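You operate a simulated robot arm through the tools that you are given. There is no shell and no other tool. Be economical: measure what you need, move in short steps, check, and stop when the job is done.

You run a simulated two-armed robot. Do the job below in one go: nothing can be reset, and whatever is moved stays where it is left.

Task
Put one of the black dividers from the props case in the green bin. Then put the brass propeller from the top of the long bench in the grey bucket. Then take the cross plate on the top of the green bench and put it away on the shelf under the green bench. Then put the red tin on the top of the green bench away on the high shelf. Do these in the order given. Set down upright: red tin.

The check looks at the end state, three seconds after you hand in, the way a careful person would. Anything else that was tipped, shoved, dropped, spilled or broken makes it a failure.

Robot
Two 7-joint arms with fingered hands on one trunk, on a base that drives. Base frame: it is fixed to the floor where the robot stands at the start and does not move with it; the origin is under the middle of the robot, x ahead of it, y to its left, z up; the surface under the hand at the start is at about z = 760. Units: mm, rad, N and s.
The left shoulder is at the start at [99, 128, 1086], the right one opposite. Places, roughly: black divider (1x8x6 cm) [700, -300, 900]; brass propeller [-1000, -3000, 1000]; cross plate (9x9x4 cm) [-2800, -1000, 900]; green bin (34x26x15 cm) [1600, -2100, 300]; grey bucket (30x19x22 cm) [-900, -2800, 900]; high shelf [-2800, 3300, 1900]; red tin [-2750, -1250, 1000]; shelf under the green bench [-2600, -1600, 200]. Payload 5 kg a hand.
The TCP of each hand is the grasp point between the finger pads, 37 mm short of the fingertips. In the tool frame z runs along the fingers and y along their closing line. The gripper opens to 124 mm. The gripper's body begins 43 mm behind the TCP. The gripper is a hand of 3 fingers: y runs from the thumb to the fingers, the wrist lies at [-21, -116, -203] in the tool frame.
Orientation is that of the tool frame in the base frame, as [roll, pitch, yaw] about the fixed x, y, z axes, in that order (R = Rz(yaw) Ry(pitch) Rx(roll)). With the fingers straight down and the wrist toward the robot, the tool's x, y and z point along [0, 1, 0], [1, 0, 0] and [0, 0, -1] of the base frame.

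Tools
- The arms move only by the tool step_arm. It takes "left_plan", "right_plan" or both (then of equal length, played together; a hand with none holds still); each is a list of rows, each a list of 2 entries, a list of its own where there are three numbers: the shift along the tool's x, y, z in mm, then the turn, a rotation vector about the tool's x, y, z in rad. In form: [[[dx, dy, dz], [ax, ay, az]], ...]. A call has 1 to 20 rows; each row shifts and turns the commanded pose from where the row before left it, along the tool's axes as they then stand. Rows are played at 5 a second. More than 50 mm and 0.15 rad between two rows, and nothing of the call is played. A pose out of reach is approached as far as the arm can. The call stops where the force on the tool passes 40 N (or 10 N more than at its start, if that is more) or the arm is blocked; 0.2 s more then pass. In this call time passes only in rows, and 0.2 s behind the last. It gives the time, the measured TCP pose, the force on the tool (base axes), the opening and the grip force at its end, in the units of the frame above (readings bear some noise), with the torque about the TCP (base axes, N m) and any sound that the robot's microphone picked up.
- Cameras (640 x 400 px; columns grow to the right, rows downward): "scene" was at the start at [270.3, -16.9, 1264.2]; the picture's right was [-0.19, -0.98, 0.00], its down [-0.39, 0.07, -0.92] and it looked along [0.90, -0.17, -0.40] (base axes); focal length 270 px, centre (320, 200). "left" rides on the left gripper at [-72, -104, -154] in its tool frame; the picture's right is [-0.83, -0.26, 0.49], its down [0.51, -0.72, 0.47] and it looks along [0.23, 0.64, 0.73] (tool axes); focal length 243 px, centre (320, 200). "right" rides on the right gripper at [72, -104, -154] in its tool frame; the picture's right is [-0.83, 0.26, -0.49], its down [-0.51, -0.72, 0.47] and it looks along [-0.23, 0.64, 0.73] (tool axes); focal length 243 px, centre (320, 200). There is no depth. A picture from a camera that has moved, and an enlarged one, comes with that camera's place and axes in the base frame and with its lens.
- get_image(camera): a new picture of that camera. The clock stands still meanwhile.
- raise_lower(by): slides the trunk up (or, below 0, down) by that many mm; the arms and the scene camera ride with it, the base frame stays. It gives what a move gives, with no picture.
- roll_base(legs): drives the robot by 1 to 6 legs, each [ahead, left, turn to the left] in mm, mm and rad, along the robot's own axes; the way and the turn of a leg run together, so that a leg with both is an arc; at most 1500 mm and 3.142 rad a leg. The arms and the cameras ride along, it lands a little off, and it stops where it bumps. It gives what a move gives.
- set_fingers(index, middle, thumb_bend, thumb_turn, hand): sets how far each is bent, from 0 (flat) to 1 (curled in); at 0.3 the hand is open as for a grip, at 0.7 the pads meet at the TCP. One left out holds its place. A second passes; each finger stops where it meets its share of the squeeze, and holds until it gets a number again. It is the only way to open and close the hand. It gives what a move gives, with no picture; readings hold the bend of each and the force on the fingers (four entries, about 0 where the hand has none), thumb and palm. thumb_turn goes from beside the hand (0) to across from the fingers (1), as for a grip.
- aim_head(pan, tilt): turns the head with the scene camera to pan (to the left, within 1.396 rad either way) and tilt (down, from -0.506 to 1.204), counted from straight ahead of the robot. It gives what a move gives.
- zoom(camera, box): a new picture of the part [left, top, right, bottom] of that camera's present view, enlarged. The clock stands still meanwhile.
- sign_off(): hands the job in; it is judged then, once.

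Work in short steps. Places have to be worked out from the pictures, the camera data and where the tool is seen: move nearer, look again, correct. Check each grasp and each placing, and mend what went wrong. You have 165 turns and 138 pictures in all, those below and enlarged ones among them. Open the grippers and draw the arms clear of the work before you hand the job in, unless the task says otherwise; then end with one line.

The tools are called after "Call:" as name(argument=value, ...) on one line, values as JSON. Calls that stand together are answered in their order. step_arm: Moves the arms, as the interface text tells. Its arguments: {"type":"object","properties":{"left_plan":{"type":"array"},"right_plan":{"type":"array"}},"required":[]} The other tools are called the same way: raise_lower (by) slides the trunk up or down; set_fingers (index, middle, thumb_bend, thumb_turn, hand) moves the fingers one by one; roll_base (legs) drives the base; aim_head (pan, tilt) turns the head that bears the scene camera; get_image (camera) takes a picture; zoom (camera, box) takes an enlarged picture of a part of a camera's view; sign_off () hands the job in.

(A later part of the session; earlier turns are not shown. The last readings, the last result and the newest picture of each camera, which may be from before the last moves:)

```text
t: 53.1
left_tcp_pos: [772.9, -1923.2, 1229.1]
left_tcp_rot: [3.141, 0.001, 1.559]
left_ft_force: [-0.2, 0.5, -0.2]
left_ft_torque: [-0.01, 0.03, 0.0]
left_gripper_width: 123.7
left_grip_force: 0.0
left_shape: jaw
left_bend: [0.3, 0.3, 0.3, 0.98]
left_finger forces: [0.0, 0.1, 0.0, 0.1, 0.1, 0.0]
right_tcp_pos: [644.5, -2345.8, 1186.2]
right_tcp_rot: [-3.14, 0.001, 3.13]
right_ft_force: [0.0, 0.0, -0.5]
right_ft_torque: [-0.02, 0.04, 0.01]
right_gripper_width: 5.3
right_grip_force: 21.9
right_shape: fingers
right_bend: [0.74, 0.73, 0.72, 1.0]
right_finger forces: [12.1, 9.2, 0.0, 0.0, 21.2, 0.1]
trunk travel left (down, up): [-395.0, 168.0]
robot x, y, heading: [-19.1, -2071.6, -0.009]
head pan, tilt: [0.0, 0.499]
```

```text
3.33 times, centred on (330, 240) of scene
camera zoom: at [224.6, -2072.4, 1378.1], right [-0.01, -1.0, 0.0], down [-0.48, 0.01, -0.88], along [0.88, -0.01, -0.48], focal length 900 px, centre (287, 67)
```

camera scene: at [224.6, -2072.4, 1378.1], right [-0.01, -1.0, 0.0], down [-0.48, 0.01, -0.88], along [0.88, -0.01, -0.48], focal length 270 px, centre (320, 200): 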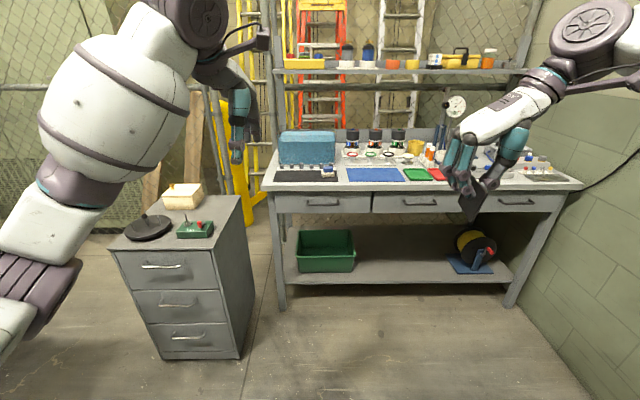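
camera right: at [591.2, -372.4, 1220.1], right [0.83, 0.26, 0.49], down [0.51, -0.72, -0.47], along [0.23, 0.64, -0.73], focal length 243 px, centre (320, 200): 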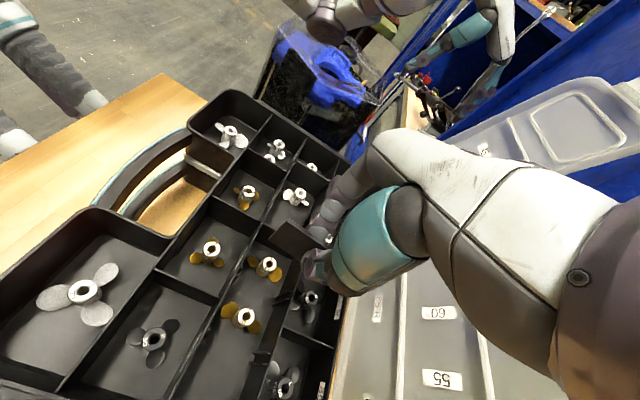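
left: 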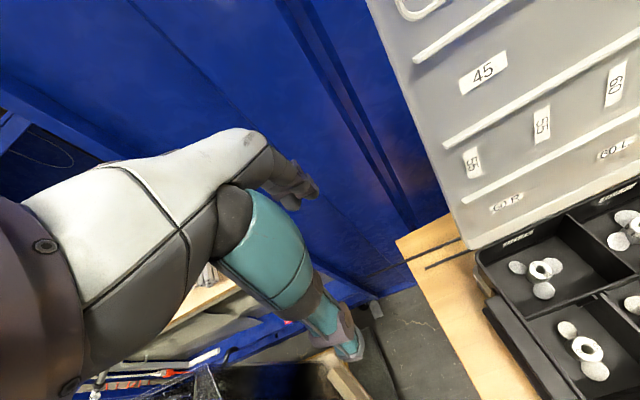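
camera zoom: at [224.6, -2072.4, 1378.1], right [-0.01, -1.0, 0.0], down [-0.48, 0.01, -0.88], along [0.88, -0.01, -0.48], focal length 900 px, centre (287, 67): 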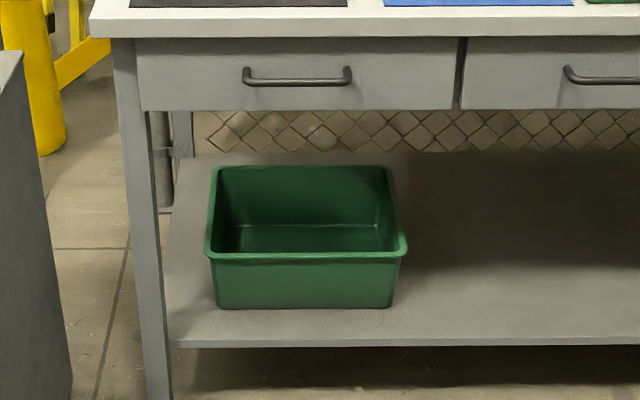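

Bin spans x ≈1400–1662, y ≈−1954…−2284, rim z ≈375. I pull the left hand back and up, and turn the right hand wrist-to-robot, then tilt it 45° forward.

Call:
step_arm(left_plan=[[[0, -12, -12], [0, 0, 0]], [[0, -12, -12], [0, 0, 0]], [[0, -12, -12], [0, 0, 0]], [[0, -12, -12], [0, 0, 0]], [[0, -12, -12], [0, 0, 0]], [[0, -12, -12], [0, 0, 0]], [[0, -12, -12], [0, 0, 0]], [[0, -12, -12], [0, 0, 0]], [[0, -12, -12], [0, 0, 0]], [[0, -12, -12], [0, 0, 0]], [[0, -12, -12], [0, 0, 0]], [[0, -10, -12], [0, 0, 0]], [[0, -10, -12], [0, 0, 0]], [[0, -10, -12], [0, 0, 0]], [[0, -10, -12], [0, 0, 0]], [[0, -10, -12], [0, 0, 0]], [[0, -10, -12], [0, 0, 0]]], right_plan=[[[0, 0, 0], [0, 0, 0.1428]], [[0, 0, 0], [0, 0, 0.1428]], [[0, 0, 0], [0, 0, 0.1428]], [[0, 0, 0], [0, 0, 0.1428]], [[0, 0, 0], [0, 0, 0.1428]], [[0, 0, 0], [0, 0, 0.1428]], [[0, 0, 0], [0, 0, 0.1428]], [[0, 0, 0], [0, 0, 0.1428]], [[0, 0, 0], [0, 0, 0.1428]], [[0, 0, 0], [0, 0, 0.1428]], [[0, 0, 0], [0, 0, 0.1428]], [[0, 0, 0], [-0.131, 0, 0]], [[0, 0, 0], [-0.131, 0, 0]], [[0, 0, 0], [-0.131, 0, 0]], [[0, 0, 0], [-0.131, 0, 0]], [[0, 0, 0], [-0.131, 0, 0]], [[0, 0, 0], [-0.131, 0, 0]]])

Call:
roll_base(legs=[[370, 60, 0.01]])

Call:
get_image(camera="scene")

```text
t: 56.7
left_tcp_pos: [579.0, -1922.5, 1433.7]
left_tcp_rot: [-3.142, -0.001, 1.561]
left_ft_force: [-0.4, 0.2, -0.5]
left_ft_torque: [-0.01, 0.0, -0.03]
left_gripper_width: 123.8
left_grip_force: 0.0
left_shape: jaw
left_bend: [0.3, 0.3, 0.3, 0.98]
left_finger forces: [0.1, 0.0, 0.0, 0.0, 0.0, 0.0]
right_tcp_pos: [644.3, -2346.5, 1186.1]
right_tcp_rot: [2.352, -0.001, 1.558]
right_ft_force: [0.6, 0.0, -0.4]
right_ft_torque: [0.0, -0.02, 0.0]
right_gripper_width: 5.1
right_grip_force: 22.0
right_shape: fingers
right_bend: [0.74, 0.74, 0.72, 1.0]
right_finger forces: [12.5, 9.4, 0.0, 0.0, 21.9, 0.0]
trunk travel left (down, up): [-395.0, 168.0]
robot x, y, heading: [-17.2, -2070.0, -0.008]
head pan, tilt: [0.0, 0.499]
```

```text
t: 59.1
left_tcp_pos: [948.3, -1858.4, 1434.7]
left_tcp_rot: [3.14, 0.0, 1.566]
left_ft_force: [-0.3, -0.5, 0.8]
left_ft_torque: [-0.03, -0.01, -0.01]
left_gripper_width: 123.8
left_grip_force: 0.0
left_shape: jaw
left_bend: [0.3, 0.3, 0.3, 0.98]
left_finger forces: [0.1, 0.0, 0.1, 0.0, 0.0, 0.1]
right_tcp_pos: [1017.0, -2284.0, 1187.3]
right_tcp_rot: [2.351, 0.0, 1.566]
right_ft_force: [0.2, -0.2, -0.4]
right_ft_torque: [-0.03, -0.02, 0.01]
right_gripper_width: 5.1
right_grip_force: 22.3
right_shape: fingers
right_bend: [0.74, 0.74, 0.72, 1.0]
right_finger forces: [12.4, 9.4, 0.1, 0.0, 21.9, 0.0]
trunk travel left (down, up): [-395.0, 168.0]
robot x, y, heading: [354.5, -2008.0, 0.001]
head pan, tilt: [0.0, 0.499]
```

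```text
108 pictures are left
camera scene: at [595.1, -2013.3, 1378.5], right [0.0, -1.0, 0.0], down [-0.48, 0.0, -0.88], along [0.88, 0.0, -0.48], focal length 270 px, centre (320, 200)
```

scene: 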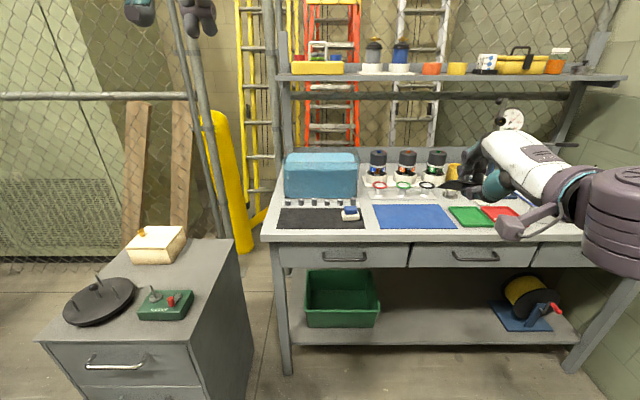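

Bin confirmed at centre (1540,−2115), rim ≈375. Lower the trunk fully, then bring the hand down and across in front of the bench.

Call:
raise_lower(by=-390)

Call:
step_arm(right_plan=[[[21, -17, 38], [0, 0, 0]], [[21, -17, 38], [0, 0, 0]], [[21, -17, 38], [0, 0, 0]], [[21, -17, 38], [0, 0, 0]], [[21, -17, 38], [0, 0, 0]], [[21, -17, 38], [0, 0, 0]], [[21, -17, 38], [0, 0, 0]], [[21, -17, 38], [0, 0, 0]], [[0, 0, 0], [0, 0, 0]]])

Call:
get_image(camera="right")

Call:
get_image(camera="scene")

```text
t: 62.9
left_tcp_pos: [950.6, -1860.1, 1044.1]
left_tcp_rot: [-3.141, 0.001, 1.568]
left_ft_force: [0.1, -0.6, 0.3]
left_ft_torque: [0.01, 0.0, -0.01]
left_gripper_width: 123.9
left_grip_force: 0.1
left_shape: jaw
left_bend: [0.3, 0.3, 0.3, 0.98]
left_finger forces: [0.0, 0.0, 0.0, 0.1, 0.1, 0.0]
right_tcp_pos: [1079.5, -2283.7, 665.5]
right_tcp_rot: [2.586, 0.0, 1.566]
right_ft_force: [0.3, 0.5, 0.2]
right_ft_torque: [0.03, -0.01, -0.02]
right_gripper_width: 5.0
right_grip_force: 22.0
right_shape: fingers
right_bend: [0.74, 0.74, 0.72, 1.0]
right_finger forces: [12.4, 9.4, 0.0, 0.0, 21.9, 0.0]
trunk travel left (down, up): [-5.0, 558.0]
robot x, y, heading: [357.5, -2012.1, -0.003]
head pan, tilt: [0.0, 0.499]
```

```text
t: 64.9
left_tcp_pos: [950.5, -1859.8, 1044.4]
left_tcp_rot: [-3.141, 0.0, 1.568]
left_ft_force: [0.5, -0.5, 0.3]
left_ft_torque: [0.01, -0.02, 0.0]
left_gripper_width: 123.6
left_grip_force: 0.1
left_shape: jaw
left_bend: [0.3, 0.3, 0.3, 0.98]
left_finger forces: [0.1, 0.1, 0.0, 0.0, 0.0, 0.0]
right_tcp_pos: [1123.1, -2115.3, 339.7]
right_tcp_rot: [2.587, -0.001, 1.567]
right_ft_force: [0.1, 1.0, -0.2]
right_ft_torque: [-0.01, 0.0, 0.01]
right_gripper_width: 5.0
right_grip_force: 22.2
right_shape: fingers
right_bend: [0.74, 0.74, 0.72, 1.0]
right_finger forces: [12.4, 9.6, 0.1, 0.0, 22.1, 0.0]
trunk travel left (down, up): [-5.0, 558.0]
robot x, y, heading: [355.7, -2012.9, -0.007]
head pan, tilt: [0.0, 0.499]
```

```text
107 pictures are left
camera right: at [954.4, -2043.0, 414.4], right [-0.04, -0.83, 0.56], down [-0.37, -0.51, -0.78], along [0.93, -0.24, -0.28], focal length 243 px, centre (320, 200)
```

right: 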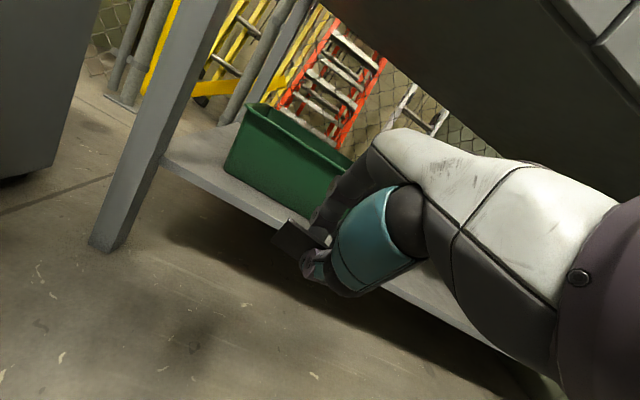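

```text
106 pictures are left
camera scene: at [714.4, -2013.6, 968.4], right [0.0, -1.0, 0.0], down [-0.48, 0.0, -0.88], along [0.88, 0.0, -0.48], focal length 270 px, centre (320, 200)
```

scene: 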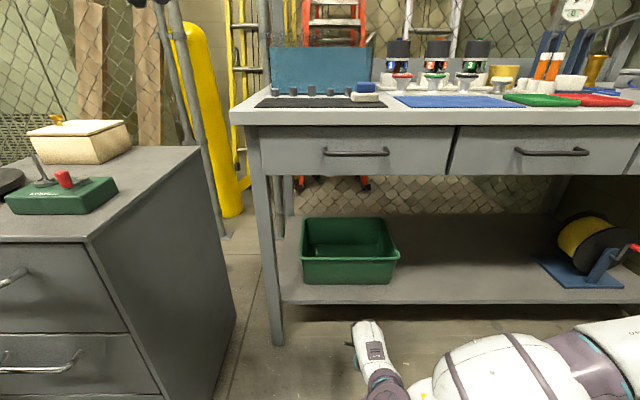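

The right tool is at z 340 tilted 32°; rim is at ≈358. I raise the hand to ~500 and tilt it back to 45°.

Call:
step_arm(right_plan=[[[0, 21, -34], [0, 0, 0]], [[0, 21, -34], [0, 0, 0]], [[0, 21, -34], [0, 0, 0]], [[0, 21, -34], [0, 0, 0]], [[0, 0, 0], [-0.12, 0, 0]], [[0, 0, 0], [-0.12, 0, 0]], [[0, 0, 0], [0, 0, 0]]])

Call:
get_image(camera="right")

```text
t: 66.5
left_tcp_pos: [950.9, -1859.9, 1043.5]
left_tcp_rot: [3.141, -0.001, 1.567]
left_ft_force: [0.2, -0.1, -0.2]
left_ft_torque: [0.02, 0.01, 0.02]
left_gripper_width: 123.5
left_grip_force: 0.1
left_shape: jaw
left_bend: [0.3, 0.3, 0.3, 0.98]
left_finger forces: [0.0, 0.1, 0.0, 0.0, 0.2, 0.1]
right_tcp_pos: [1124.1, -2115.7, 497.4]
right_tcp_rot: [2.346, 0.0, 1.567]
right_ft_force: [0.0, 0.0, -0.9]
right_ft_torque: [-0.01, -0.01, -0.01]
right_gripper_width: 5.2
right_grip_force: 21.5
right_shape: fingers
right_bend: [0.74, 0.74, 0.72, 1.0]
right_finger forces: [12.5, 9.5, 0.0, 0.0, 22.1, 0.0]
trunk travel left (down, up): [-5.0, 558.0]
robot x, y, heading: [357.3, -2011.3, 0.0]
head pan, tilt: [0.0, 0.499]
```

```text
105 pictures are left
camera right: at [941.6, -2043.3, 530.3], right [-0.17, -0.83, 0.53], down [-0.17, -0.51, -0.85], along [0.97, -0.24, -0.05], focal length 243 px, centre (320, 200)
```

right: 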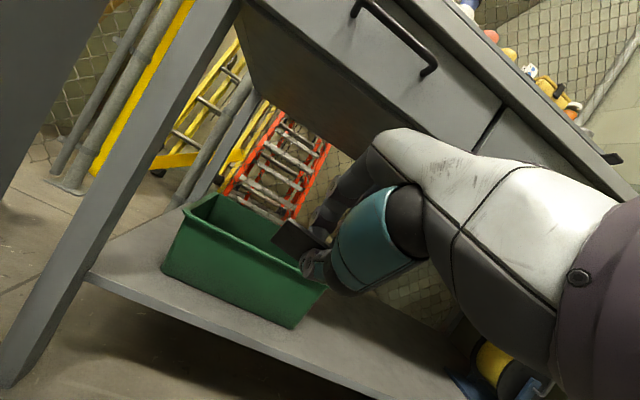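

Bin is directly ahead of the hand. Drive forward 250 mm, then check.

Call:
roll_base(legs=[[250, 0, 0]])

Call:
get_image(camera="right")

Call:
get_image(camera="scene")

```text
t: 68.3
left_tcp_pos: [1197.9, -1855.7, 1043.3]
left_tcp_rot: [-3.141, 0.001, 1.571]
left_ft_force: [-0.1, -0.2, -0.4]
left_ft_torque: [0.01, 0.06, -0.01]
left_gripper_width: 123.6
left_grip_force: 0.1
left_shape: jaw
left_bend: [0.3, 0.3, 0.3, 0.98]
left_finger forces: [0.1, 0.0, 0.0, 0.0, 0.0, 0.0]
right_tcp_pos: [1370.8, -2113.9, 497.7]
right_tcp_rot: [2.348, 0.001, 1.569]
right_ft_force: [0.3, -0.1, -0.2]
right_ft_torque: [-0.02, -0.03, -0.02]
right_gripper_width: 5.1
right_grip_force: 22.1
right_shape: fingers
right_bend: [0.74, 0.74, 0.72, 1.0]
right_finger forces: [12.5, 9.3, 0.0, 0.0, 22.1, 0.0]
trunk travel left (down, up): [-5.0, 558.0]
robot x, y, heading: [601.4, -2012.6, 0.001]
head pan, tilt: [0.0, 0.499]
```

```text
104 pictures are left
camera right: at [1187.5, -2041.5, 529.9], right [-0.17, -0.83, 0.53], down [-0.17, -0.51, -0.84], along [0.97, -0.23, -0.06], focal length 243 px, centre (320, 200)
```

right: 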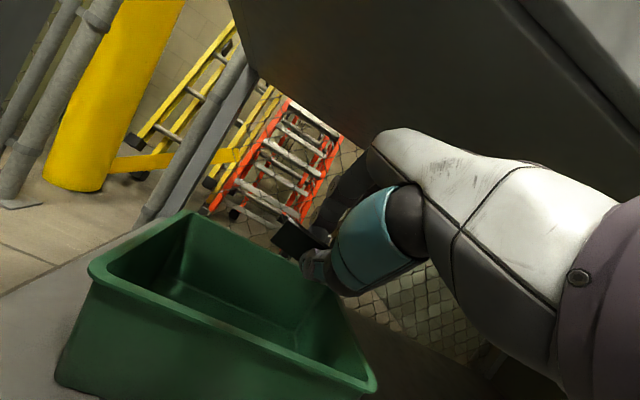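

```text
103 pictures are left
camera scene: at [960.8, -2012.5, 968.1], right [0.0, -1.0, 0.0], down [-0.48, 0.0, -0.88], along [0.88, 0.0, -0.48], focal length 270 px, centre (320, 200)
```

scene: 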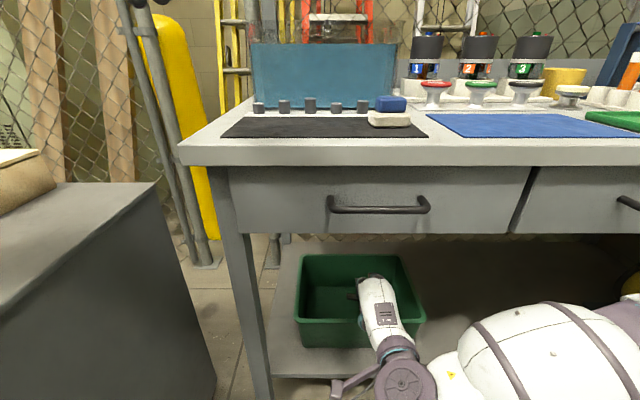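

Hand is over the front rim, clearing. Extend ahead 150 and down 70 into the bin's mouth.

Call:
step_arm(right_plan=[[[0, 20, 20], [0, 0, 0]], [[0, 14, 39], [0, 0, 0]], [[0, 14, 39], [0, 0, 0]], [[0, 9, 58], [0, 0, 0]]])

Call:
get_image(camera="right")

```text
refused: row 4 steps farther than a row can; nothing moved
```

```text
102 pictures are left
camera right: at [1187.5, -2041.5, 529.9], right [-0.17, -0.83, 0.53], down [-0.17, -0.51, -0.84], along [0.97, -0.23, -0.06], focal length 243 px, centre (320, 200)
```

right: 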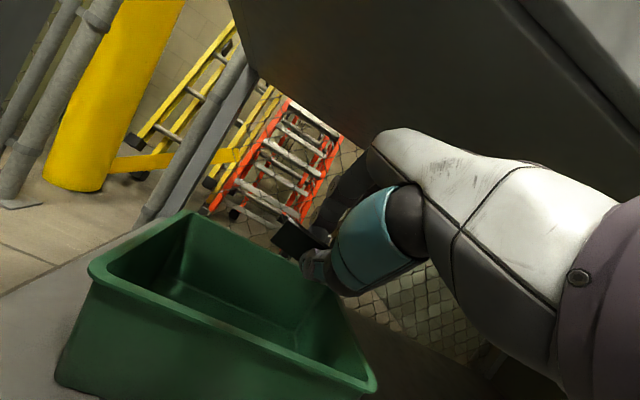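

One row was too long; resend within limits.

Call:
step_arm(right_plan=[[[0, 20, 20], [0, 0, 0]], [[0, 14, 39], [0, 0, 0]], [[0, 14, 39], [0, 0, 0]], [[0, 9, 29], [0, 0, 0]], [[0, 0, 29], [0, 0, 0]]])

Call:
get_image(camera="right")

Call:
get_image(camera="scene")

```text
t: 69.5
left_tcp_pos: [1196.0, -1857.0, 1043.7]
left_tcp_rot: [-3.141, 0.002, 1.57]
left_ft_force: [0.2, -0.3, 0.1]
left_ft_torque: [0.03, -0.01, -0.02]
left_gripper_width: 123.6
left_grip_force: 0.1
left_shape: jaw
left_bend: [0.3, 0.3, 0.3, 0.98]
left_finger forces: [0.0, 0.0, 0.0, 0.0, 0.0, 0.0]
right_tcp_pos: [1521.5, -2113.3, 427.3]
right_tcp_rot: [2.348, 0.0, 1.571]
right_ft_force: [0.2, 0.4, -0.4]
right_ft_torque: [0.01, 0.0, 0.01]
right_gripper_width: 5.1
right_grip_force: 22.2
right_shape: fingers
right_bend: [0.74, 0.74, 0.72, 1.0]
right_finger forces: [12.6, 9.4, 0.0, 0.0, 22.1, 0.0]
trunk travel left (down, up): [-5.0, 558.0]
robot x, y, heading: [604.0, -2013.1, 0.0]
head pan, tilt: [0.0, 0.499]
```

```text
101 pictures are left
camera right: at [1338.5, -2041.4, 460.4], right [-0.17, -0.83, 0.53], down [-0.17, -0.51, -0.85], along [0.97, -0.23, -0.06], focal length 243 px, centre (320, 200)
```

right: 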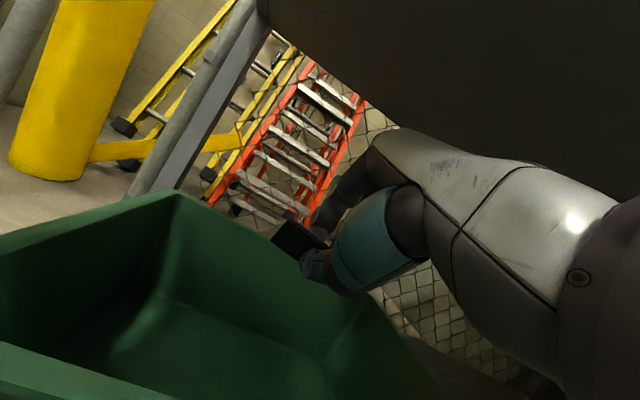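

```text
100 pictures are left
camera scene: at [960.8, -2012.5, 968.1], right [0.0, -1.0, 0.0], down [-0.48, 0.0, -0.88], along [0.88, 0.0, -0.48], focal length 270 px, centre (320, 200)
```

scene: 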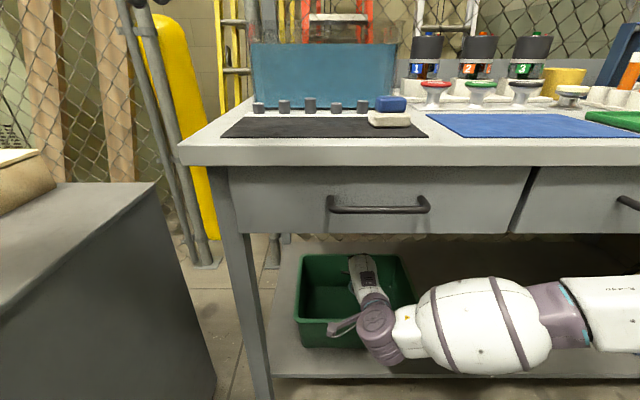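

The divider is inside the bin's outline (≈1570,−2101,400). Lower 30 mm more, then open.

Call:
step_arm(right_plan=[[[0, -11, 11], [0, 0, 0]], [[0, -11, 11], [0, 0, 0]]])

Call:
set_fingers(hand="right", index=0.5, middle=0.5, thumb_bend=0.55)

Call:
step_arm(right_plan=[[[0, 11, -11], [0, 0, 0]], [[0, 14, -14], [0, 0, 0]], [[0, -20, -38], [0, 0, 0]], [[0, -20, -38], [0, 0, 0]], [[0, -20, -38], [0, 0, 0]], [[0, -35, -35], [0, 0, 0]]])

Call:
get_image(camera="scene")

Call:
get_image(camera="right")

```text
t: 70.1
left_tcp_pos: [1196.3, -1857.4, 1043.0]
left_tcp_rot: [3.142, 0.0, 1.569]
left_ft_force: [0.5, 0.3, -0.4]
left_ft_torque: [-0.02, -0.01, 0.02]
left_gripper_width: 124.0
left_grip_force: 0.0
left_shape: jaw
left_bend: [0.3, 0.3, 0.3, 0.98]
left_finger forces: [0.0, 0.0, 0.1, 0.1, 0.1, 0.0]
right_tcp_pos: [1521.3, -2113.4, 397.3]
right_tcp_rot: [2.346, -0.001, 1.572]
right_ft_force: [0.0, 0.3, -0.1]
right_ft_torque: [0.01, 0.01, 0.0]
right_gripper_width: 5.3
right_grip_force: 22.2
right_shape: fingers
right_bend: [0.74, 0.74, 0.72, 1.0]
right_finger forces: [12.5, 9.4, 0.0, 0.0, 22.0, 0.0]
trunk travel left (down, up): [-5.0, 558.0]
robot x, y, heading: [604.5, -2015.3, -0.002]
head pan, tilt: [0.0, 0.499]
```

```text
t: 71.1
left_tcp_pos: [1194.9, -1857.2, 1043.4]
left_tcp_rot: [3.141, 0.0, 1.573]
left_ft_force: [1.2, 0.2, 0.0]
left_ft_torque: [-0.05, -0.01, 0.0]
left_gripper_width: 123.5
left_grip_force: 0.0
left_shape: jaw
left_bend: [0.3, 0.3, 0.3, 0.98]
left_finger forces: [0.0, 0.1, 0.1, 0.1, 0.0, 0.0]
right_tcp_pos: [1520.9, -2112.7, 397.4]
right_tcp_rot: [2.346, 0.0, 1.572]
right_ft_force: [0.4, 0.2, -0.6]
right_ft_torque: [-0.01, 0.01, -0.01]
right_gripper_width: 58.9
right_grip_force: 0.1
right_shape: fingers
right_bend: [0.5, 0.5, 0.55, 1.0]
right_finger forces: [0.0, 0.0, 0.1, 0.0, 0.0, 0.0]
trunk travel left (down, up): [-5.0, 558.0]
robot x, y, heading: [602.5, -2014.7, -0.002]
head pan, tilt: [0.0, 0.499]
```

```text
t: 72.5
left_tcp_pos: [1195.9, -1857.0, 1044.5]
left_tcp_rot: [3.141, 0.0, 1.573]
left_ft_force: [0.9, 0.5, -0.8]
left_ft_torque: [-0.01, 0.01, -0.01]
left_gripper_width: 123.5
left_grip_force: 0.2
left_shape: jaw
left_bend: [0.3, 0.3, 0.3, 0.98]
left_finger forces: [0.0, 0.0, 0.1, 0.0, 0.1, 0.1]
right_tcp_pos: [1347.5, -2118.5, 469.5]
right_tcp_rot: [2.349, -0.001, 1.571]
right_ft_force: [-0.2, -0.5, 0.4]
right_ft_torque: [0.01, 0.0, -0.02]
right_gripper_width: 59.5
right_grip_force: 0.0
right_shape: fingers
right_bend: [0.5, 0.5, 0.55, 1.0]
right_finger forces: [0.0, 0.0, 0.0, 0.0, 0.0, 0.1]
trunk travel left (down, up): [-5.0, 558.0]
robot x, y, heading: [605.7, -2012.7, 0.003]
head pan, tilt: [0.0, 0.499]
```

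```text
99 pictures are left
camera scene: at [960.1, -2012.6, 968.4], right [0.0, -1.0, 0.0], down [-0.48, 0.0, -0.88], along [0.88, 0.0, -0.48], focal length 270 px, centre (320, 200)
```

scene: 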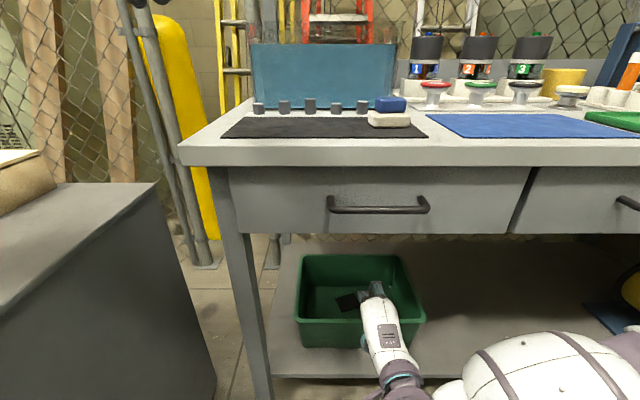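

```text
98 pictures are left
camera right: at [1165.5, -2045.6, 502.6], right [-0.17, -0.83, 0.53], down [-0.17, -0.51, -0.85], along [0.97, -0.23, -0.06], focal length 243 px, centre (320, 200)
```

right: 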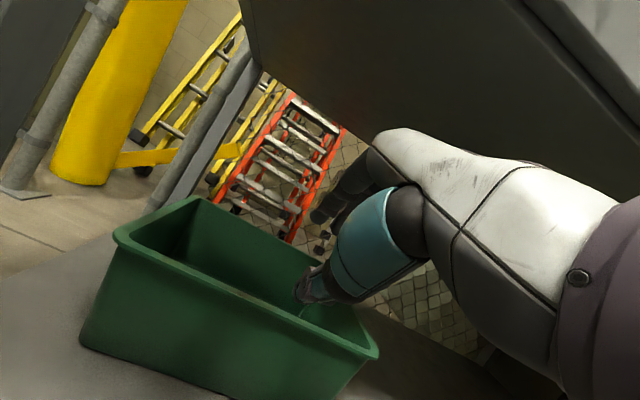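

The divider lies in the green bin. Back off, raise the trunk, and set the right hand pointing down again.

Call:
roll_base(legs=[[-550, 0, 0]])

Call:
raise_lower(by=390)

Call:
step_arm(right_plan=[[[0, 0, 0], [0.131, 0, 0]], [[0, 0, 0], [0.131, 0, 0]], [[0, 0, 0], [0.131, 0, 0]], [[0, 0, 0], [0.131, 0, 0]], [[0, 0, 0], [0.131, 0, 0]], [[0, 0, 0], [0.131, 0, 0]]])

```text
t: 75.7
left_tcp_pos: [633.0, -1856.6, 1044.0]
left_tcp_rot: [3.141, 0.0, 1.571]
left_ft_force: [-0.2, 0.1, 0.4]
left_ft_torque: [-0.02, -0.05, 0.0]
left_gripper_width: 123.7
left_grip_force: 0.1
left_shape: jaw
left_bend: [0.3, 0.3, 0.3, 0.98]
left_finger forces: [0.1, 0.1, 0.1, 0.0, 0.0, 0.1]
right_tcp_pos: [786.9, -2115.8, 468.6]
right_tcp_rot: [2.347, -0.001, 1.574]
right_ft_force: [0.0, 0.2, 0.6]
right_ft_torque: [0.0, -0.04, 0.05]
right_gripper_width: 59.5
right_grip_force: 0.0
right_shape: fingers
right_bend: [0.5, 0.5, 0.55, 1.0]
right_finger forces: [0.1, 0.1, 0.0, 0.1, 0.0, 0.0]
trunk travel left (down, up): [-5.0, 558.0]
robot x, y, heading: [40.2, -2016.1, 0.004]
head pan, tilt: [0.0, 0.499]
```

```text
t: 79.5
left_tcp_pos: [634.3, -1857.3, 1433.2]
left_tcp_rot: [3.139, -0.001, 1.572]
left_ft_force: [0.0, 0.1, 0.2]
left_ft_torque: [-0.03, -0.01, 0.02]
left_gripper_width: 123.6
left_grip_force: 0.1
left_shape: jaw
left_bend: [0.3, 0.3, 0.3, 0.98]
left_finger forces: [0.1, 0.2, 0.0, 0.1, 0.0, 0.0]
right_tcp_pos: [787.4, -2116.9, 857.3]
right_tcp_rot: [2.347, 0.0, 1.573]
right_ft_force: [0.2, 0.2, 0.3]
right_ft_torque: [0.03, -0.03, 0.04]
right_gripper_width: 59.1
right_grip_force: 0.1
right_shape: fingers
right_bend: [0.5, 0.5, 0.55, 1.0]
right_finger forces: [0.1, 0.0, 0.1, 0.0, 0.0, 0.1]
trunk travel left (down, up): [-395.0, 168.0]
robot x, y, heading: [45.2, -2017.6, -0.003]
head pan, tilt: [0.0, 0.499]
```

```text
t: 80.8
left_tcp_pos: [635.1, -1856.3, 1433.1]
left_tcp_rot: [-3.141, 0.0, 1.573]
left_ft_force: [0.3, 0.6, 0.0]
left_ft_torque: [0.0, 0.0, -0.03]
left_gripper_width: 123.7
left_grip_force: 0.0
left_shape: jaw
left_bend: [0.3, 0.3, 0.3, 0.98]
left_finger forces: [0.0, 0.0, 0.0, 0.1, 0.0, 0.1]
right_tcp_pos: [787.5, -2115.8, 858.1]
right_tcp_rot: [3.133, 0.001, 1.572]
right_ft_force: [-0.1, 0.7, -0.4]
right_ft_torque: [0.03, -0.02, 0.02]
right_gripper_width: 59.6
right_grip_force: 0.0
right_shape: fingers
right_bend: [0.5, 0.5, 0.55, 1.0]
right_finger forces: [0.0, 0.0, 0.0, 0.0, 0.1, 0.1]
trunk travel left (down, up): [-395.0, 168.0]
robot x, y, heading: [40.8, -2014.4, 0.001]
head pan, tilt: [0.0, 0.499]
```

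Raise the right hand, reverse away to about (−950,−1450), turn to face the long bench, and look.

Call:
step_arm(right_plan=[[[0, -15, -50], [0, 0, 0]], [[0, -15, -45], [0, 0, 0]], [[0, -15, -45], [0, 0, 0]], [[0, -15, -45], [0, 0, 0]], [[0, -15, -45], [0, 0, 0]], [[0, -15, -45], [0, 0, 0]]])

Call:
roll_base(legs=[[-990, 550, 0], [0, 0, -1.57]])

Call:
aim_head(pan=0.0, tilt=0.3)

Call:
get_image(camera="scene")

```text
refused: row 1 steps farther than a row can; nothing moved
```

```text
t: 90.5
left_tcp_pos: [-814.7, -2065.1, 1433.2]
left_tcp_rot: [3.141, 0.0, -0.016]
left_ft_force: [0.0, 0.6, 0.0]
left_ft_torque: [0.01, -0.02, -0.01]
left_gripper_width: 123.7
left_grip_force: 0.1
left_shape: jaw
left_bend: [0.3, 0.3, 0.3, 0.98]
left_finger forces: [0.0, 0.1, 0.1, 0.1, 0.1, 0.0]
right_tcp_pos: [-1076.6, -2212.6, 858.5]
right_tcp_rot: [3.132, 0.0, -0.016]
right_ft_force: [0.9, -0.2, -0.3]
right_ft_torque: [0.01, -0.02, 0.01]
right_gripper_width: 59.4
right_grip_force: 0.1
right_shape: fingers
right_bend: [0.5, 0.5, 0.55, 1.0]
right_finger forces: [0.0, 0.0, 0.0, 0.0, 0.0, 0.1]
trunk travel left (down, up): [-395.0, 168.0]
robot x, y, heading: [-957.6, -1470.9, -1.59]
head pan, tilt: [0.0, 0.499]
```

```text
t: 91.2
left_tcp_pos: [-813.9, -2064.0, 1433.0]
left_tcp_rot: [3.14, 0.0, -0.015]
left_ft_force: [0.3, 0.1, 0.5]
left_ft_torque: [0.02, 0.01, 0.04]
left_gripper_width: 123.5
left_grip_force: 0.0
left_shape: jaw
left_bend: [0.3, 0.3, 0.3, 0.98]
left_finger forces: [0.0, 0.0, 0.0, 0.0, 0.0, 0.0]
right_tcp_pos: [-1074.9, -2212.8, 859.2]
right_tcp_rot: [3.134, 0.0, -0.017]
right_ft_force: [-0.1, 0.4, -1.2]
right_ft_torque: [0.02, 0.03, 0.0]
right_gripper_width: 59.5
right_grip_force: 0.1
right_shape: fingers
right_bend: [0.5, 0.5, 0.55, 1.0]
right_finger forces: [0.0, 0.1, 0.0, 0.0, 0.0, 0.0]
trunk travel left (down, up): [-395.0, 168.0]
robot x, y, heading: [-958.8, -1467.9, -1.586]
head pan, tilt: [0.0, 0.3]
```

```text
97 pictures are left
camera scene: at [-962.3, -1709.3, 1396.5], right [-1.0, 0.02, 0.0], down [0.0, 0.3, -0.96], along [-0.02, -0.95, -0.3], focal length 270 px, centre (320, 200)
```

scene: 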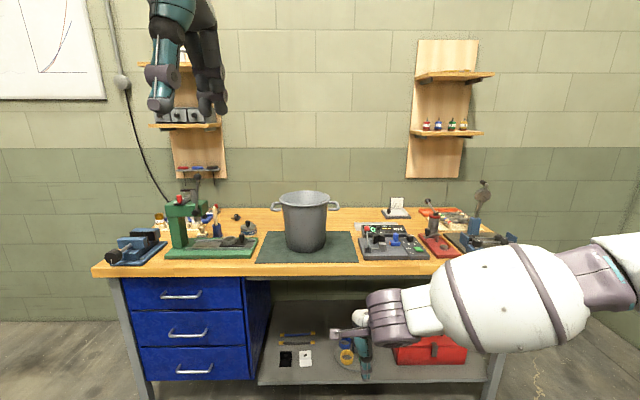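

The bucket stands centre. I enlarge the bench top to find the brass propeller.

Call:
zoom(camera="scene", box=[90, 170, 310, 290])

Call:
zoom(camera="scene", box=[320, 160, 540, 290])

```text
2.91 times, centred on (200, 230) of scene
camera zoom: at [-962.3, -1709.3, 1396.5], right [-1.0, 0.02, 0.0], down [0.0, 0.3, -0.96], along [-0.02, -0.95, -0.3], focal length 785 px, centre (669, 113)
```

zoom: 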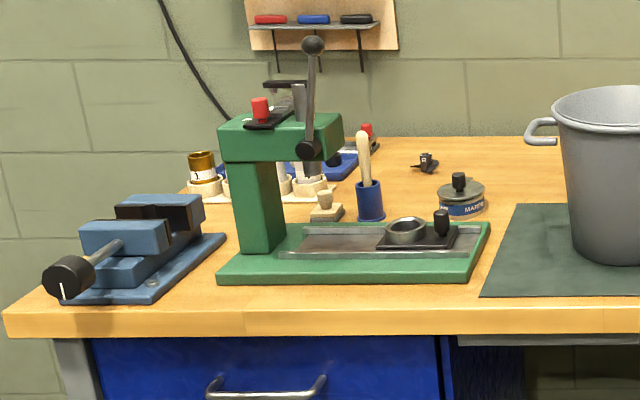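

```text
2.91 times, centred on (430, 225) of scene
camera zoom: at [-962.3, -1709.3, 1396.5], right [-1.0, 0.02, 0.0], down [0.0, 0.3, -0.96], along [-0.02, -0.95, -0.3], focal length 785 px, centre (0, 127)
```

zoom: 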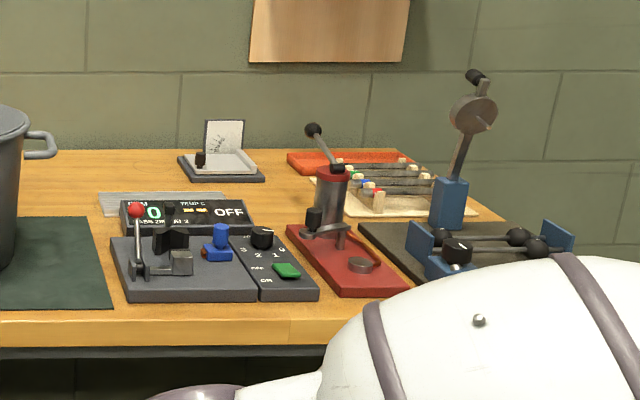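

The propeller isn't visible; perhaps it's behind the bucket. I raise the trunk and right arm to look over.

Call:
step_arm(right_plan=[[[0, -10, -45], [0, 0, 0]], [[0, -10, -45], [0, 0, 0]], [[0, -10, -45], [0, 0, 0]], [[0, -10, -45], [0, 0, 0]], [[0, -10, -45], [0, 0, 0]], [[0, -10, -45], [0, 0, 0]]])

Call:
raise_lower(by=165)

Call:
aim_head(pan=0.0, tilt=0.5)

Call:
zoom(camera="scene", box=[160, 100, 480, 300])

```text
t: 92.6
left_tcp_pos: [-813.4, -2062.4, 1434.2]
left_tcp_rot: [3.139, 0.0, -0.017]
left_ft_force: [0.4, -0.1, -0.7]
left_ft_torque: [0.0, 0.03, -0.04]
left_gripper_width: 124.0
left_grip_force: 0.1
left_shape: jaw
left_bend: [0.3, 0.3, 0.3, 0.98]
left_finger forces: [0.0, 0.0, 0.0, 0.0, 0.1, 0.0]
right_tcp_pos: [-1076.3, -2148.9, 1128.3]
right_tcp_rot: [3.133, -0.001, -0.016]
right_ft_force: [-0.8, 0.4, -0.1]
right_ft_torque: [-0.05, 0.02, -0.02]
right_gripper_width: 59.5
right_grip_force: 0.1
right_shape: fingers
right_bend: [0.5, 0.5, 0.55, 1.0]
right_finger forces: [0.1, 0.0, 0.0, 0.0, 0.0, 0.0]
trunk travel left (down, up): [-395.0, 168.0]
robot x, y, heading: [-959.9, -1465.6, -1.583]
head pan, tilt: [0.0, 0.3]
```

```text
t: 94.5
left_tcp_pos: [-814.2, -2066.2, 1596.0]
left_tcp_rot: [-3.139, -0.001, -0.016]
left_ft_force: [-0.5, -0.6, -0.8]
left_ft_torque: [0.04, -0.01, 0.02]
left_gripper_width: 123.8
left_grip_force: 0.1
left_shape: jaw
left_bend: [0.3, 0.3, 0.3, 0.98]
left_finger forces: [0.0, 0.0, 0.0, 0.0, 0.0, 0.0]
right_tcp_pos: [-1074.9, -2151.3, 1291.1]
right_tcp_rot: [3.136, 0.001, -0.015]
right_ft_force: [0.2, 0.4, 0.1]
right_ft_torque: [-0.01, 0.01, 0.0]
right_gripper_width: 59.4
right_grip_force: 0.1
right_shape: fingers
right_bend: [0.5, 0.5, 0.55, 1.0]
right_finger forces: [0.0, 0.1, 0.1, 0.0, 0.0, 0.1]
trunk travel left (down, up): [-560.0, 3.0]
robot x, y, heading: [-961.2, -1465.8, -1.587]
head pan, tilt: [0.0, 0.3]
```

```text
t: 95.2
left_tcp_pos: [-813.4, -2065.3, 1597.3]
left_tcp_rot: [-3.139, 0.0, -0.017]
left_ft_force: [-0.2, 0.0, -0.4]
left_ft_torque: [0.0, 0.03, 0.01]
left_gripper_width: 123.6
left_grip_force: 0.1
left_shape: jaw
left_bend: [0.3, 0.3, 0.3, 0.98]
left_finger forces: [0.1, 0.0, 0.0, 0.1, 0.1, 0.0]
right_tcp_pos: [-1075.2, -2152.2, 1293.7]
right_tcp_rot: [3.136, -0.001, -0.017]
right_ft_force: [-0.7, -0.5, -0.2]
right_ft_torque: [0.02, -0.01, -0.02]
right_gripper_width: 59.4
right_grip_force: 0.1
right_shape: fingers
right_bend: [0.5, 0.5, 0.55, 1.0]
right_finger forces: [0.0, 0.0, 0.0, 0.1, 0.1, 0.0]
trunk travel left (down, up): [-560.0, 3.0]
robot x, y, heading: [-963.0, -1470.9, -1.588]
head pan, tilt: [0.0, 0.499]
```

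```text
2.00 times, centred on (320, 200) of scene
camera zoom: at [-960.2, -1592.0, 1572.7], right [-1.0, 0.02, 0.0], down [0.01, 0.48, -0.88], along [-0.01, -0.88, -0.48], focal length 540 px, centre (320, 200)
```

zoom: 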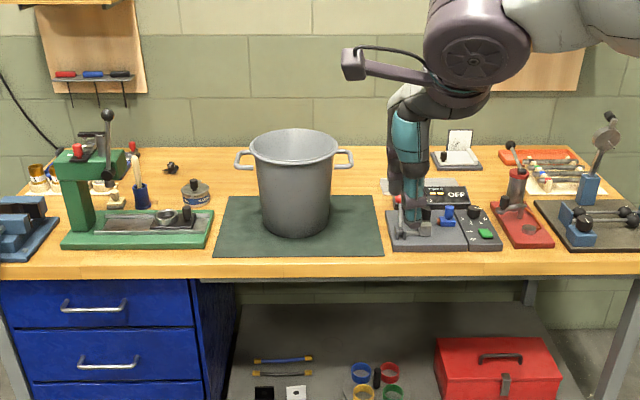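

Still hidden if behind the bucket. I drive closer by 450 mm with hands high and look down.

Call:
roll_base(legs=[[400, 0, 0.015]])

Call:
get_image(camera="right")

Call:
get_image(camera="scene")

```text
t: 97.7
left_tcp_pos: [-804.2, -2452.2, 1601.7]
left_tcp_rot: [3.138, 0.0, 0.004]
left_ft_force: [0.0, -0.3, 0.3]
left_ft_torque: [-0.02, 0.03, 0.01]
left_gripper_width: 123.6
left_grip_force: 0.0
left_shape: jaw
left_bend: [0.3, 0.3, 0.3, 0.98]
left_finger forces: [0.1, 0.0, 0.0, 0.0, 0.0, 0.1]
right_tcp_pos: [-1064.0, -2545.2, 1297.6]
right_tcp_rot: [3.129, -0.001, 0.004]
right_ft_force: [0.0, 0.1, 0.1]
right_ft_torque: [-0.03, 0.0, 0.0]
right_gripper_width: 59.7
right_grip_force: 0.1
right_shape: fingers
right_bend: [0.5, 0.5, 0.55, 1.0]
right_finger forces: [0.0, 0.1, 0.1, 0.0, 0.0, 0.0]
trunk travel left (down, up): [-560.0, 3.0]
robot x, y, heading: [-962.3, -1859.0, -1.567]
head pan, tilt: [0.0, 0.499]
```

```text
93 pictures are left
camera right: at [-992.7, -2439.5, 1449.4], right [-0.83, -0.26, 0.5], down [-0.51, 0.71, -0.48], along [-0.23, -0.65, -0.72], focal length 243 px, centre (320, 200)
```

right: 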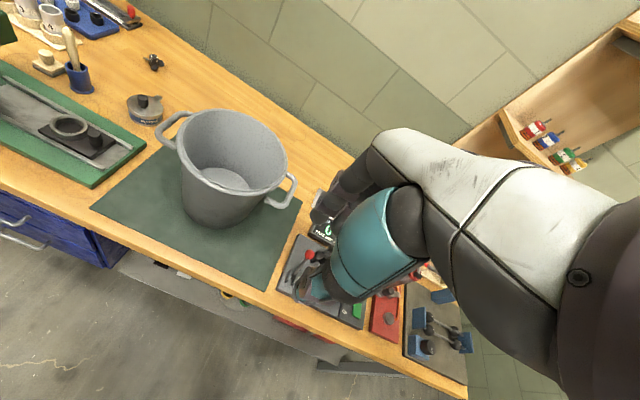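

```text
92 pictures are left
camera scene: at [-960.7, -1982.3, 1573.5], right [-1.0, 0.0, 0.0], down [0.0, 0.48, -0.88], along [0.0, -0.88, -0.48], focal length 270 px, centre (320, 200)
```

scene: 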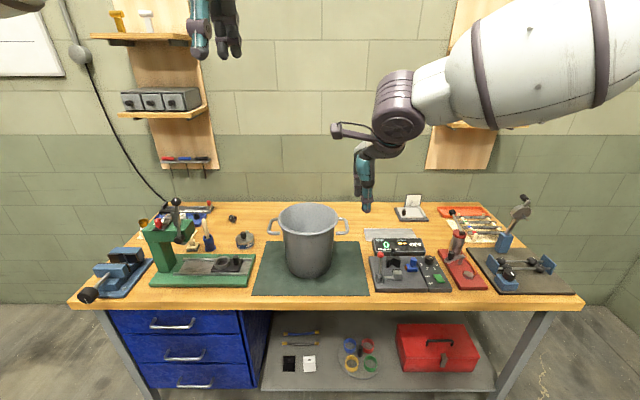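

I enlarge the candidates on the bench.

Call:
zoom(camera="right", box=[110, 30, 200, 90])

Call:
zoom(camera="scene", box=[360, 190, 500, 300])

Call:
zoom(camera="right", box=[260, 180, 480, 380])

```text
6.67 times, centred on (155, 60) of right
camera zoom: at [-992.7, -2439.5, 1449.4], right [-0.83, -0.26, 0.5], down [-0.51, 0.71, -0.48], along [-0.23, -0.65, -0.72], focal length 1618 px, centre (1420, 1133)
```

zoom: 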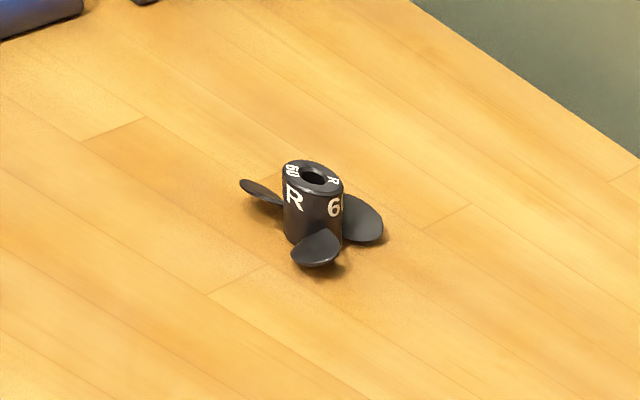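

```text
3.64 times, centred on (430, 245) of scene
camera zoom: at [-960.7, -1982.3, 1573.5], right [-1.0, 0.0, 0.0], down [0.0, 0.48, -0.88], along [0.0, -0.88, -0.48], focal length 981 px, centre (-80, 36)
```

zoom: 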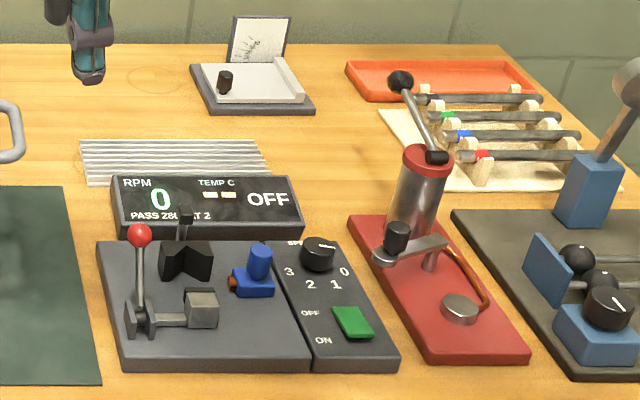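

```text
2.00 times, centred on (370, 280) of right
camera zoom: at [-992.7, -2439.5, 1449.4], right [-0.83, -0.26, 0.5], down [-0.51, 0.71, -0.48], along [-0.23, -0.65, -0.72], focal length 485 px, centre (220, 40)
```

zoom: 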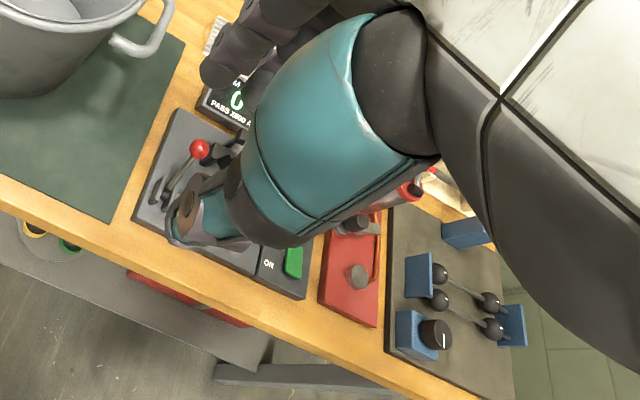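

The brass one must be hidden right behind the bucket (blocked out to y ≈ −3130). I look with the left camera, and advance the right hand for a view over it.

Call:
step_arm(right_plan=[[[0, 45, 0], [0, 0, 0]], [[0, 45, 0], [0, 0, 0]], [[0, 45, 0], [0, 0, 0]], [[0, 45, 0], [0, 0, 0]], [[0, 45, 0], [0, 0, 0]]])

Call:
get_image(camera="right")

Call:
get_image(camera="left")

```text
t: 98.9
left_tcp_pos: [-807.0, -2456.2, 1598.5]
left_tcp_rot: [3.141, 0.0, 0.004]
left_ft_force: [-0.9, -0.8, -0.2]
left_ft_torque: [-0.05, 0.01, 0.05]
left_gripper_width: 123.6
left_grip_force: 0.0
left_shape: jaw
left_bend: [0.3, 0.3, 0.3, 0.98]
left_finger forces: [0.0, 0.1, 0.1, 0.1, 0.0, 0.0]
right_tcp_pos: [-1100.9, -2732.2, 1294.2]
right_tcp_rot: [3.131, -0.001, 0.002]
right_ft_force: [0.4, 0.4, 0.8]
right_ft_torque: [0.04, -0.03, -0.01]
right_gripper_width: 59.8
right_grip_force: 0.1
right_shape: fingers
right_bend: [0.5, 0.5, 0.55, 1.0]
right_finger forces: [0.0, 0.0, 0.0, 0.0, 0.0, 0.0]
right hand out of reach, approached as far as the arm can: row 4, 5
trunk travel left (down, up): [-560.0, 3.0]
robot x, y, heading: [-961.0, -1864.3, -1.563]
head pan, tilt: [0.0, 0.499]
```

```text
88 pictures are left
camera right: at [-1029.2, -2627.6, 1447.1], right [-0.83, -0.26, 0.49], down [-0.51, 0.71, -0.48], along [-0.23, -0.65, -0.73], focal length 243 px, centre (320, 200)
```

right: 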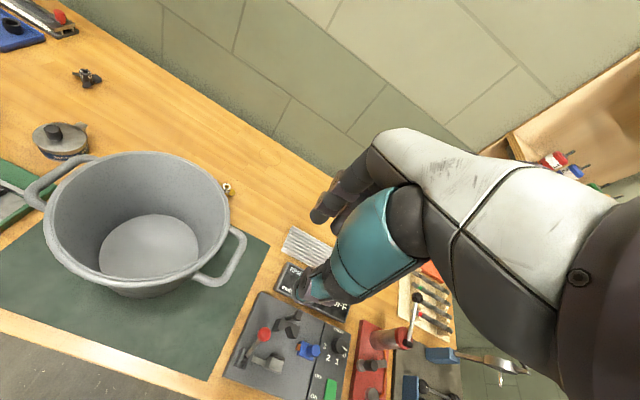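

```text
87 pictures are left
camera left: at [-880.0, -2351.7, 1754.6], right [-0.83, 0.26, -0.49], down [0.51, 0.72, -0.47], along [0.23, -0.64, -0.73], focal length 243 px, centre (320, 200)
```

left: 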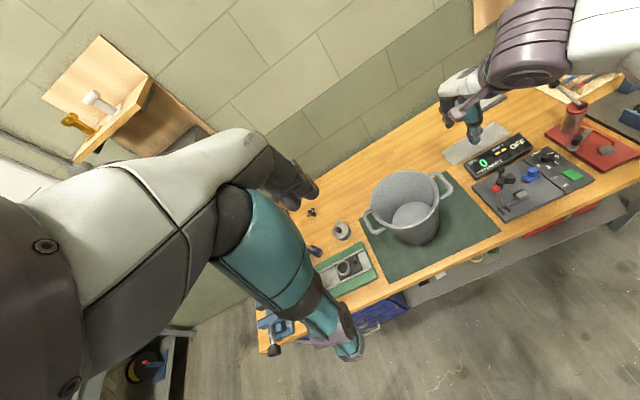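

A gold object sits just behind the bucket around (−953,−3025). I enlarge it.

Call:
zoom(camera="right", box=[190, 160, 270, 210])

```text
8.00 times, centred on (230, 185) of right
camera zoom: at [-1029.2, -2627.6, 1447.1], right [-0.83, -0.26, 0.49], down [-0.51, 0.71, -0.48], along [-0.23, -0.65, -0.73], focal length 1941 px, centre (1040, 320)
```

zoom: 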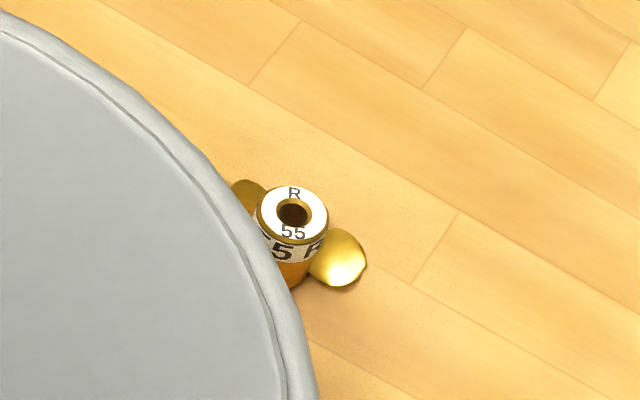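

It's the brass 55 R propeller. The bucket blocks a straight-on arm, so I'll approach with the wrist to the right: pull the right hand back, turn it a quarter, and shift it left.

Call:
step_arm(right_plan=[[[0, -45, 0], [0, 0, 0]], [[0, -45, 0], [0, 0, 0]], [[0, -45, 0], [0, 0, 0]], [[0, -45, 0], [0, 0, 0]], [[0, -20, 0], [0, 0, 0]], [[0, 0, 0], [0, 0, -0.1428]], [[0, 0, 0], [0, 0, -0.1428]], [[0, 0, 0], [0, 0, -0.1428]], [[0, 0, 0], [0, 0, -0.1428]], [[0, 0, 0], [0, 0, -0.1428]], [[0, 0, 0], [0, 0, -0.1428]], [[0, 0, 0], [0, 0, -0.1428]], [[0, 0, 0], [0, 0, -0.1428]], [[0, 0, 0], [0, 0, -0.1428]], [[0, 0, 0], [0, 0, -0.1428]], [[0, 0, 0], [0, 0, -0.1428]], [[0, 48, 0], [0, 0, 0]], [[0, 48, 0], [0, 0, 0]], [[0, 48, 0], [0, 0, 0]], [[0, 48, 0], [0, 0, 0]]])

Call:
roll_base(legs=[[0, -70, 0], [350, 0, 0]])

Call:
get_image(camera="right")

Call:
get_image(camera="scene")

```text
t: 103.1
left_tcp_pos: [-806.9, -2459.4, 1598.8]
left_tcp_rot: [-3.139, -0.001, 0.002]
left_ft_force: [-0.7, 0.4, 0.2]
left_ft_torque: [0.03, 0.03, 0.0]
left_gripper_width: 123.5
left_grip_force: 0.0
left_shape: jaw
left_bend: [0.3, 0.3, 0.3, 0.98]
left_finger forces: [0.0, 0.0, 0.0, 0.1, 0.1, 0.0]
right_tcp_pos: [-932.8, -2518.8, 1293.3]
right_tcp_rot: [3.141, 0.009, 1.57]
right_ft_force: [-0.2, -0.5, 0.0]
right_ft_torque: [0.03, -0.02, 0.0]
right_gripper_width: 59.6
right_grip_force: 0.0
right_shape: fingers
right_bend: [0.5, 0.5, 0.55, 1.0]
right_finger forces: [0.0, 0.1, 0.0, 0.0, 0.0, 0.0]
right hand out of reach, approached as far as the arm can: row 20
trunk travel left (down, up): [-560.0, 3.0]
robot x, y, heading: [-962.0, -1863.6, -1.565]
head pan, tilt: [0.0, 0.499]
```

```text
t: 106.3
left_tcp_pos: [-875.1, -2808.9, 1601.1]
left_tcp_rot: [3.137, 0.001, 0.0]
left_ft_force: [-0.8, 0.7, 1.0]
left_ft_torque: [-0.04, -0.01, 0.0]
left_gripper_width: 123.5
left_grip_force: 0.1
left_shape: jaw
left_bend: [0.3, 0.3, 0.3, 0.98]
left_finger forces: [0.0, 0.0, 0.0, 0.0, 0.0, 0.0]
right_tcp_pos: [-1002.1, -2869.5, 1298.6]
right_tcp_rot: [3.141, 0.013, 1.571]
right_ft_force: [-0.3, -0.2, 0.3]
right_ft_torque: [-0.03, 0.03, -0.01]
right_gripper_width: 59.7
right_grip_force: 0.1
right_shape: fingers
right_bend: [0.5, 0.5, 0.55, 1.0]
right_finger forces: [0.0, 0.1, 0.1, 0.0, 0.1, 0.0]
trunk travel left (down, up): [-560.0, 3.0]
robot x, y, heading: [-1029.7, -2221.0, -1.569]
head pan, tilt: [0.0, 0.499]
```

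```text
85 pictures are left
camera right: at [-1106.4, -2795.5, 1450.9], right [0.26, -0.82, 0.5], down [-0.72, -0.51, -0.47], along [0.64, -0.24, -0.73], focal length 243 px, centre (320, 200)
```

right: 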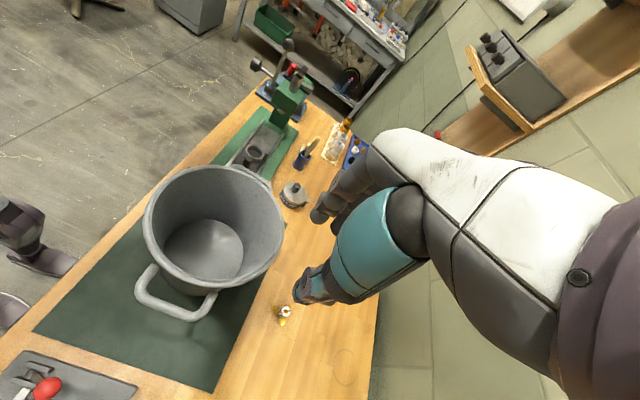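

```text
84 pictures are left
camera scene: at [-1029.9, -2338.5, 1573.5], right [-1.0, 0.0, 0.0], down [0.0, 0.48, -0.88], along [0.0, -0.88, -0.48], focal length 270 px, centre (320, 200)
```

scene: 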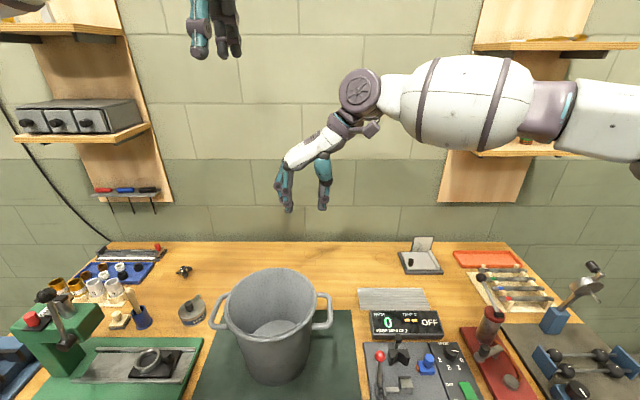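

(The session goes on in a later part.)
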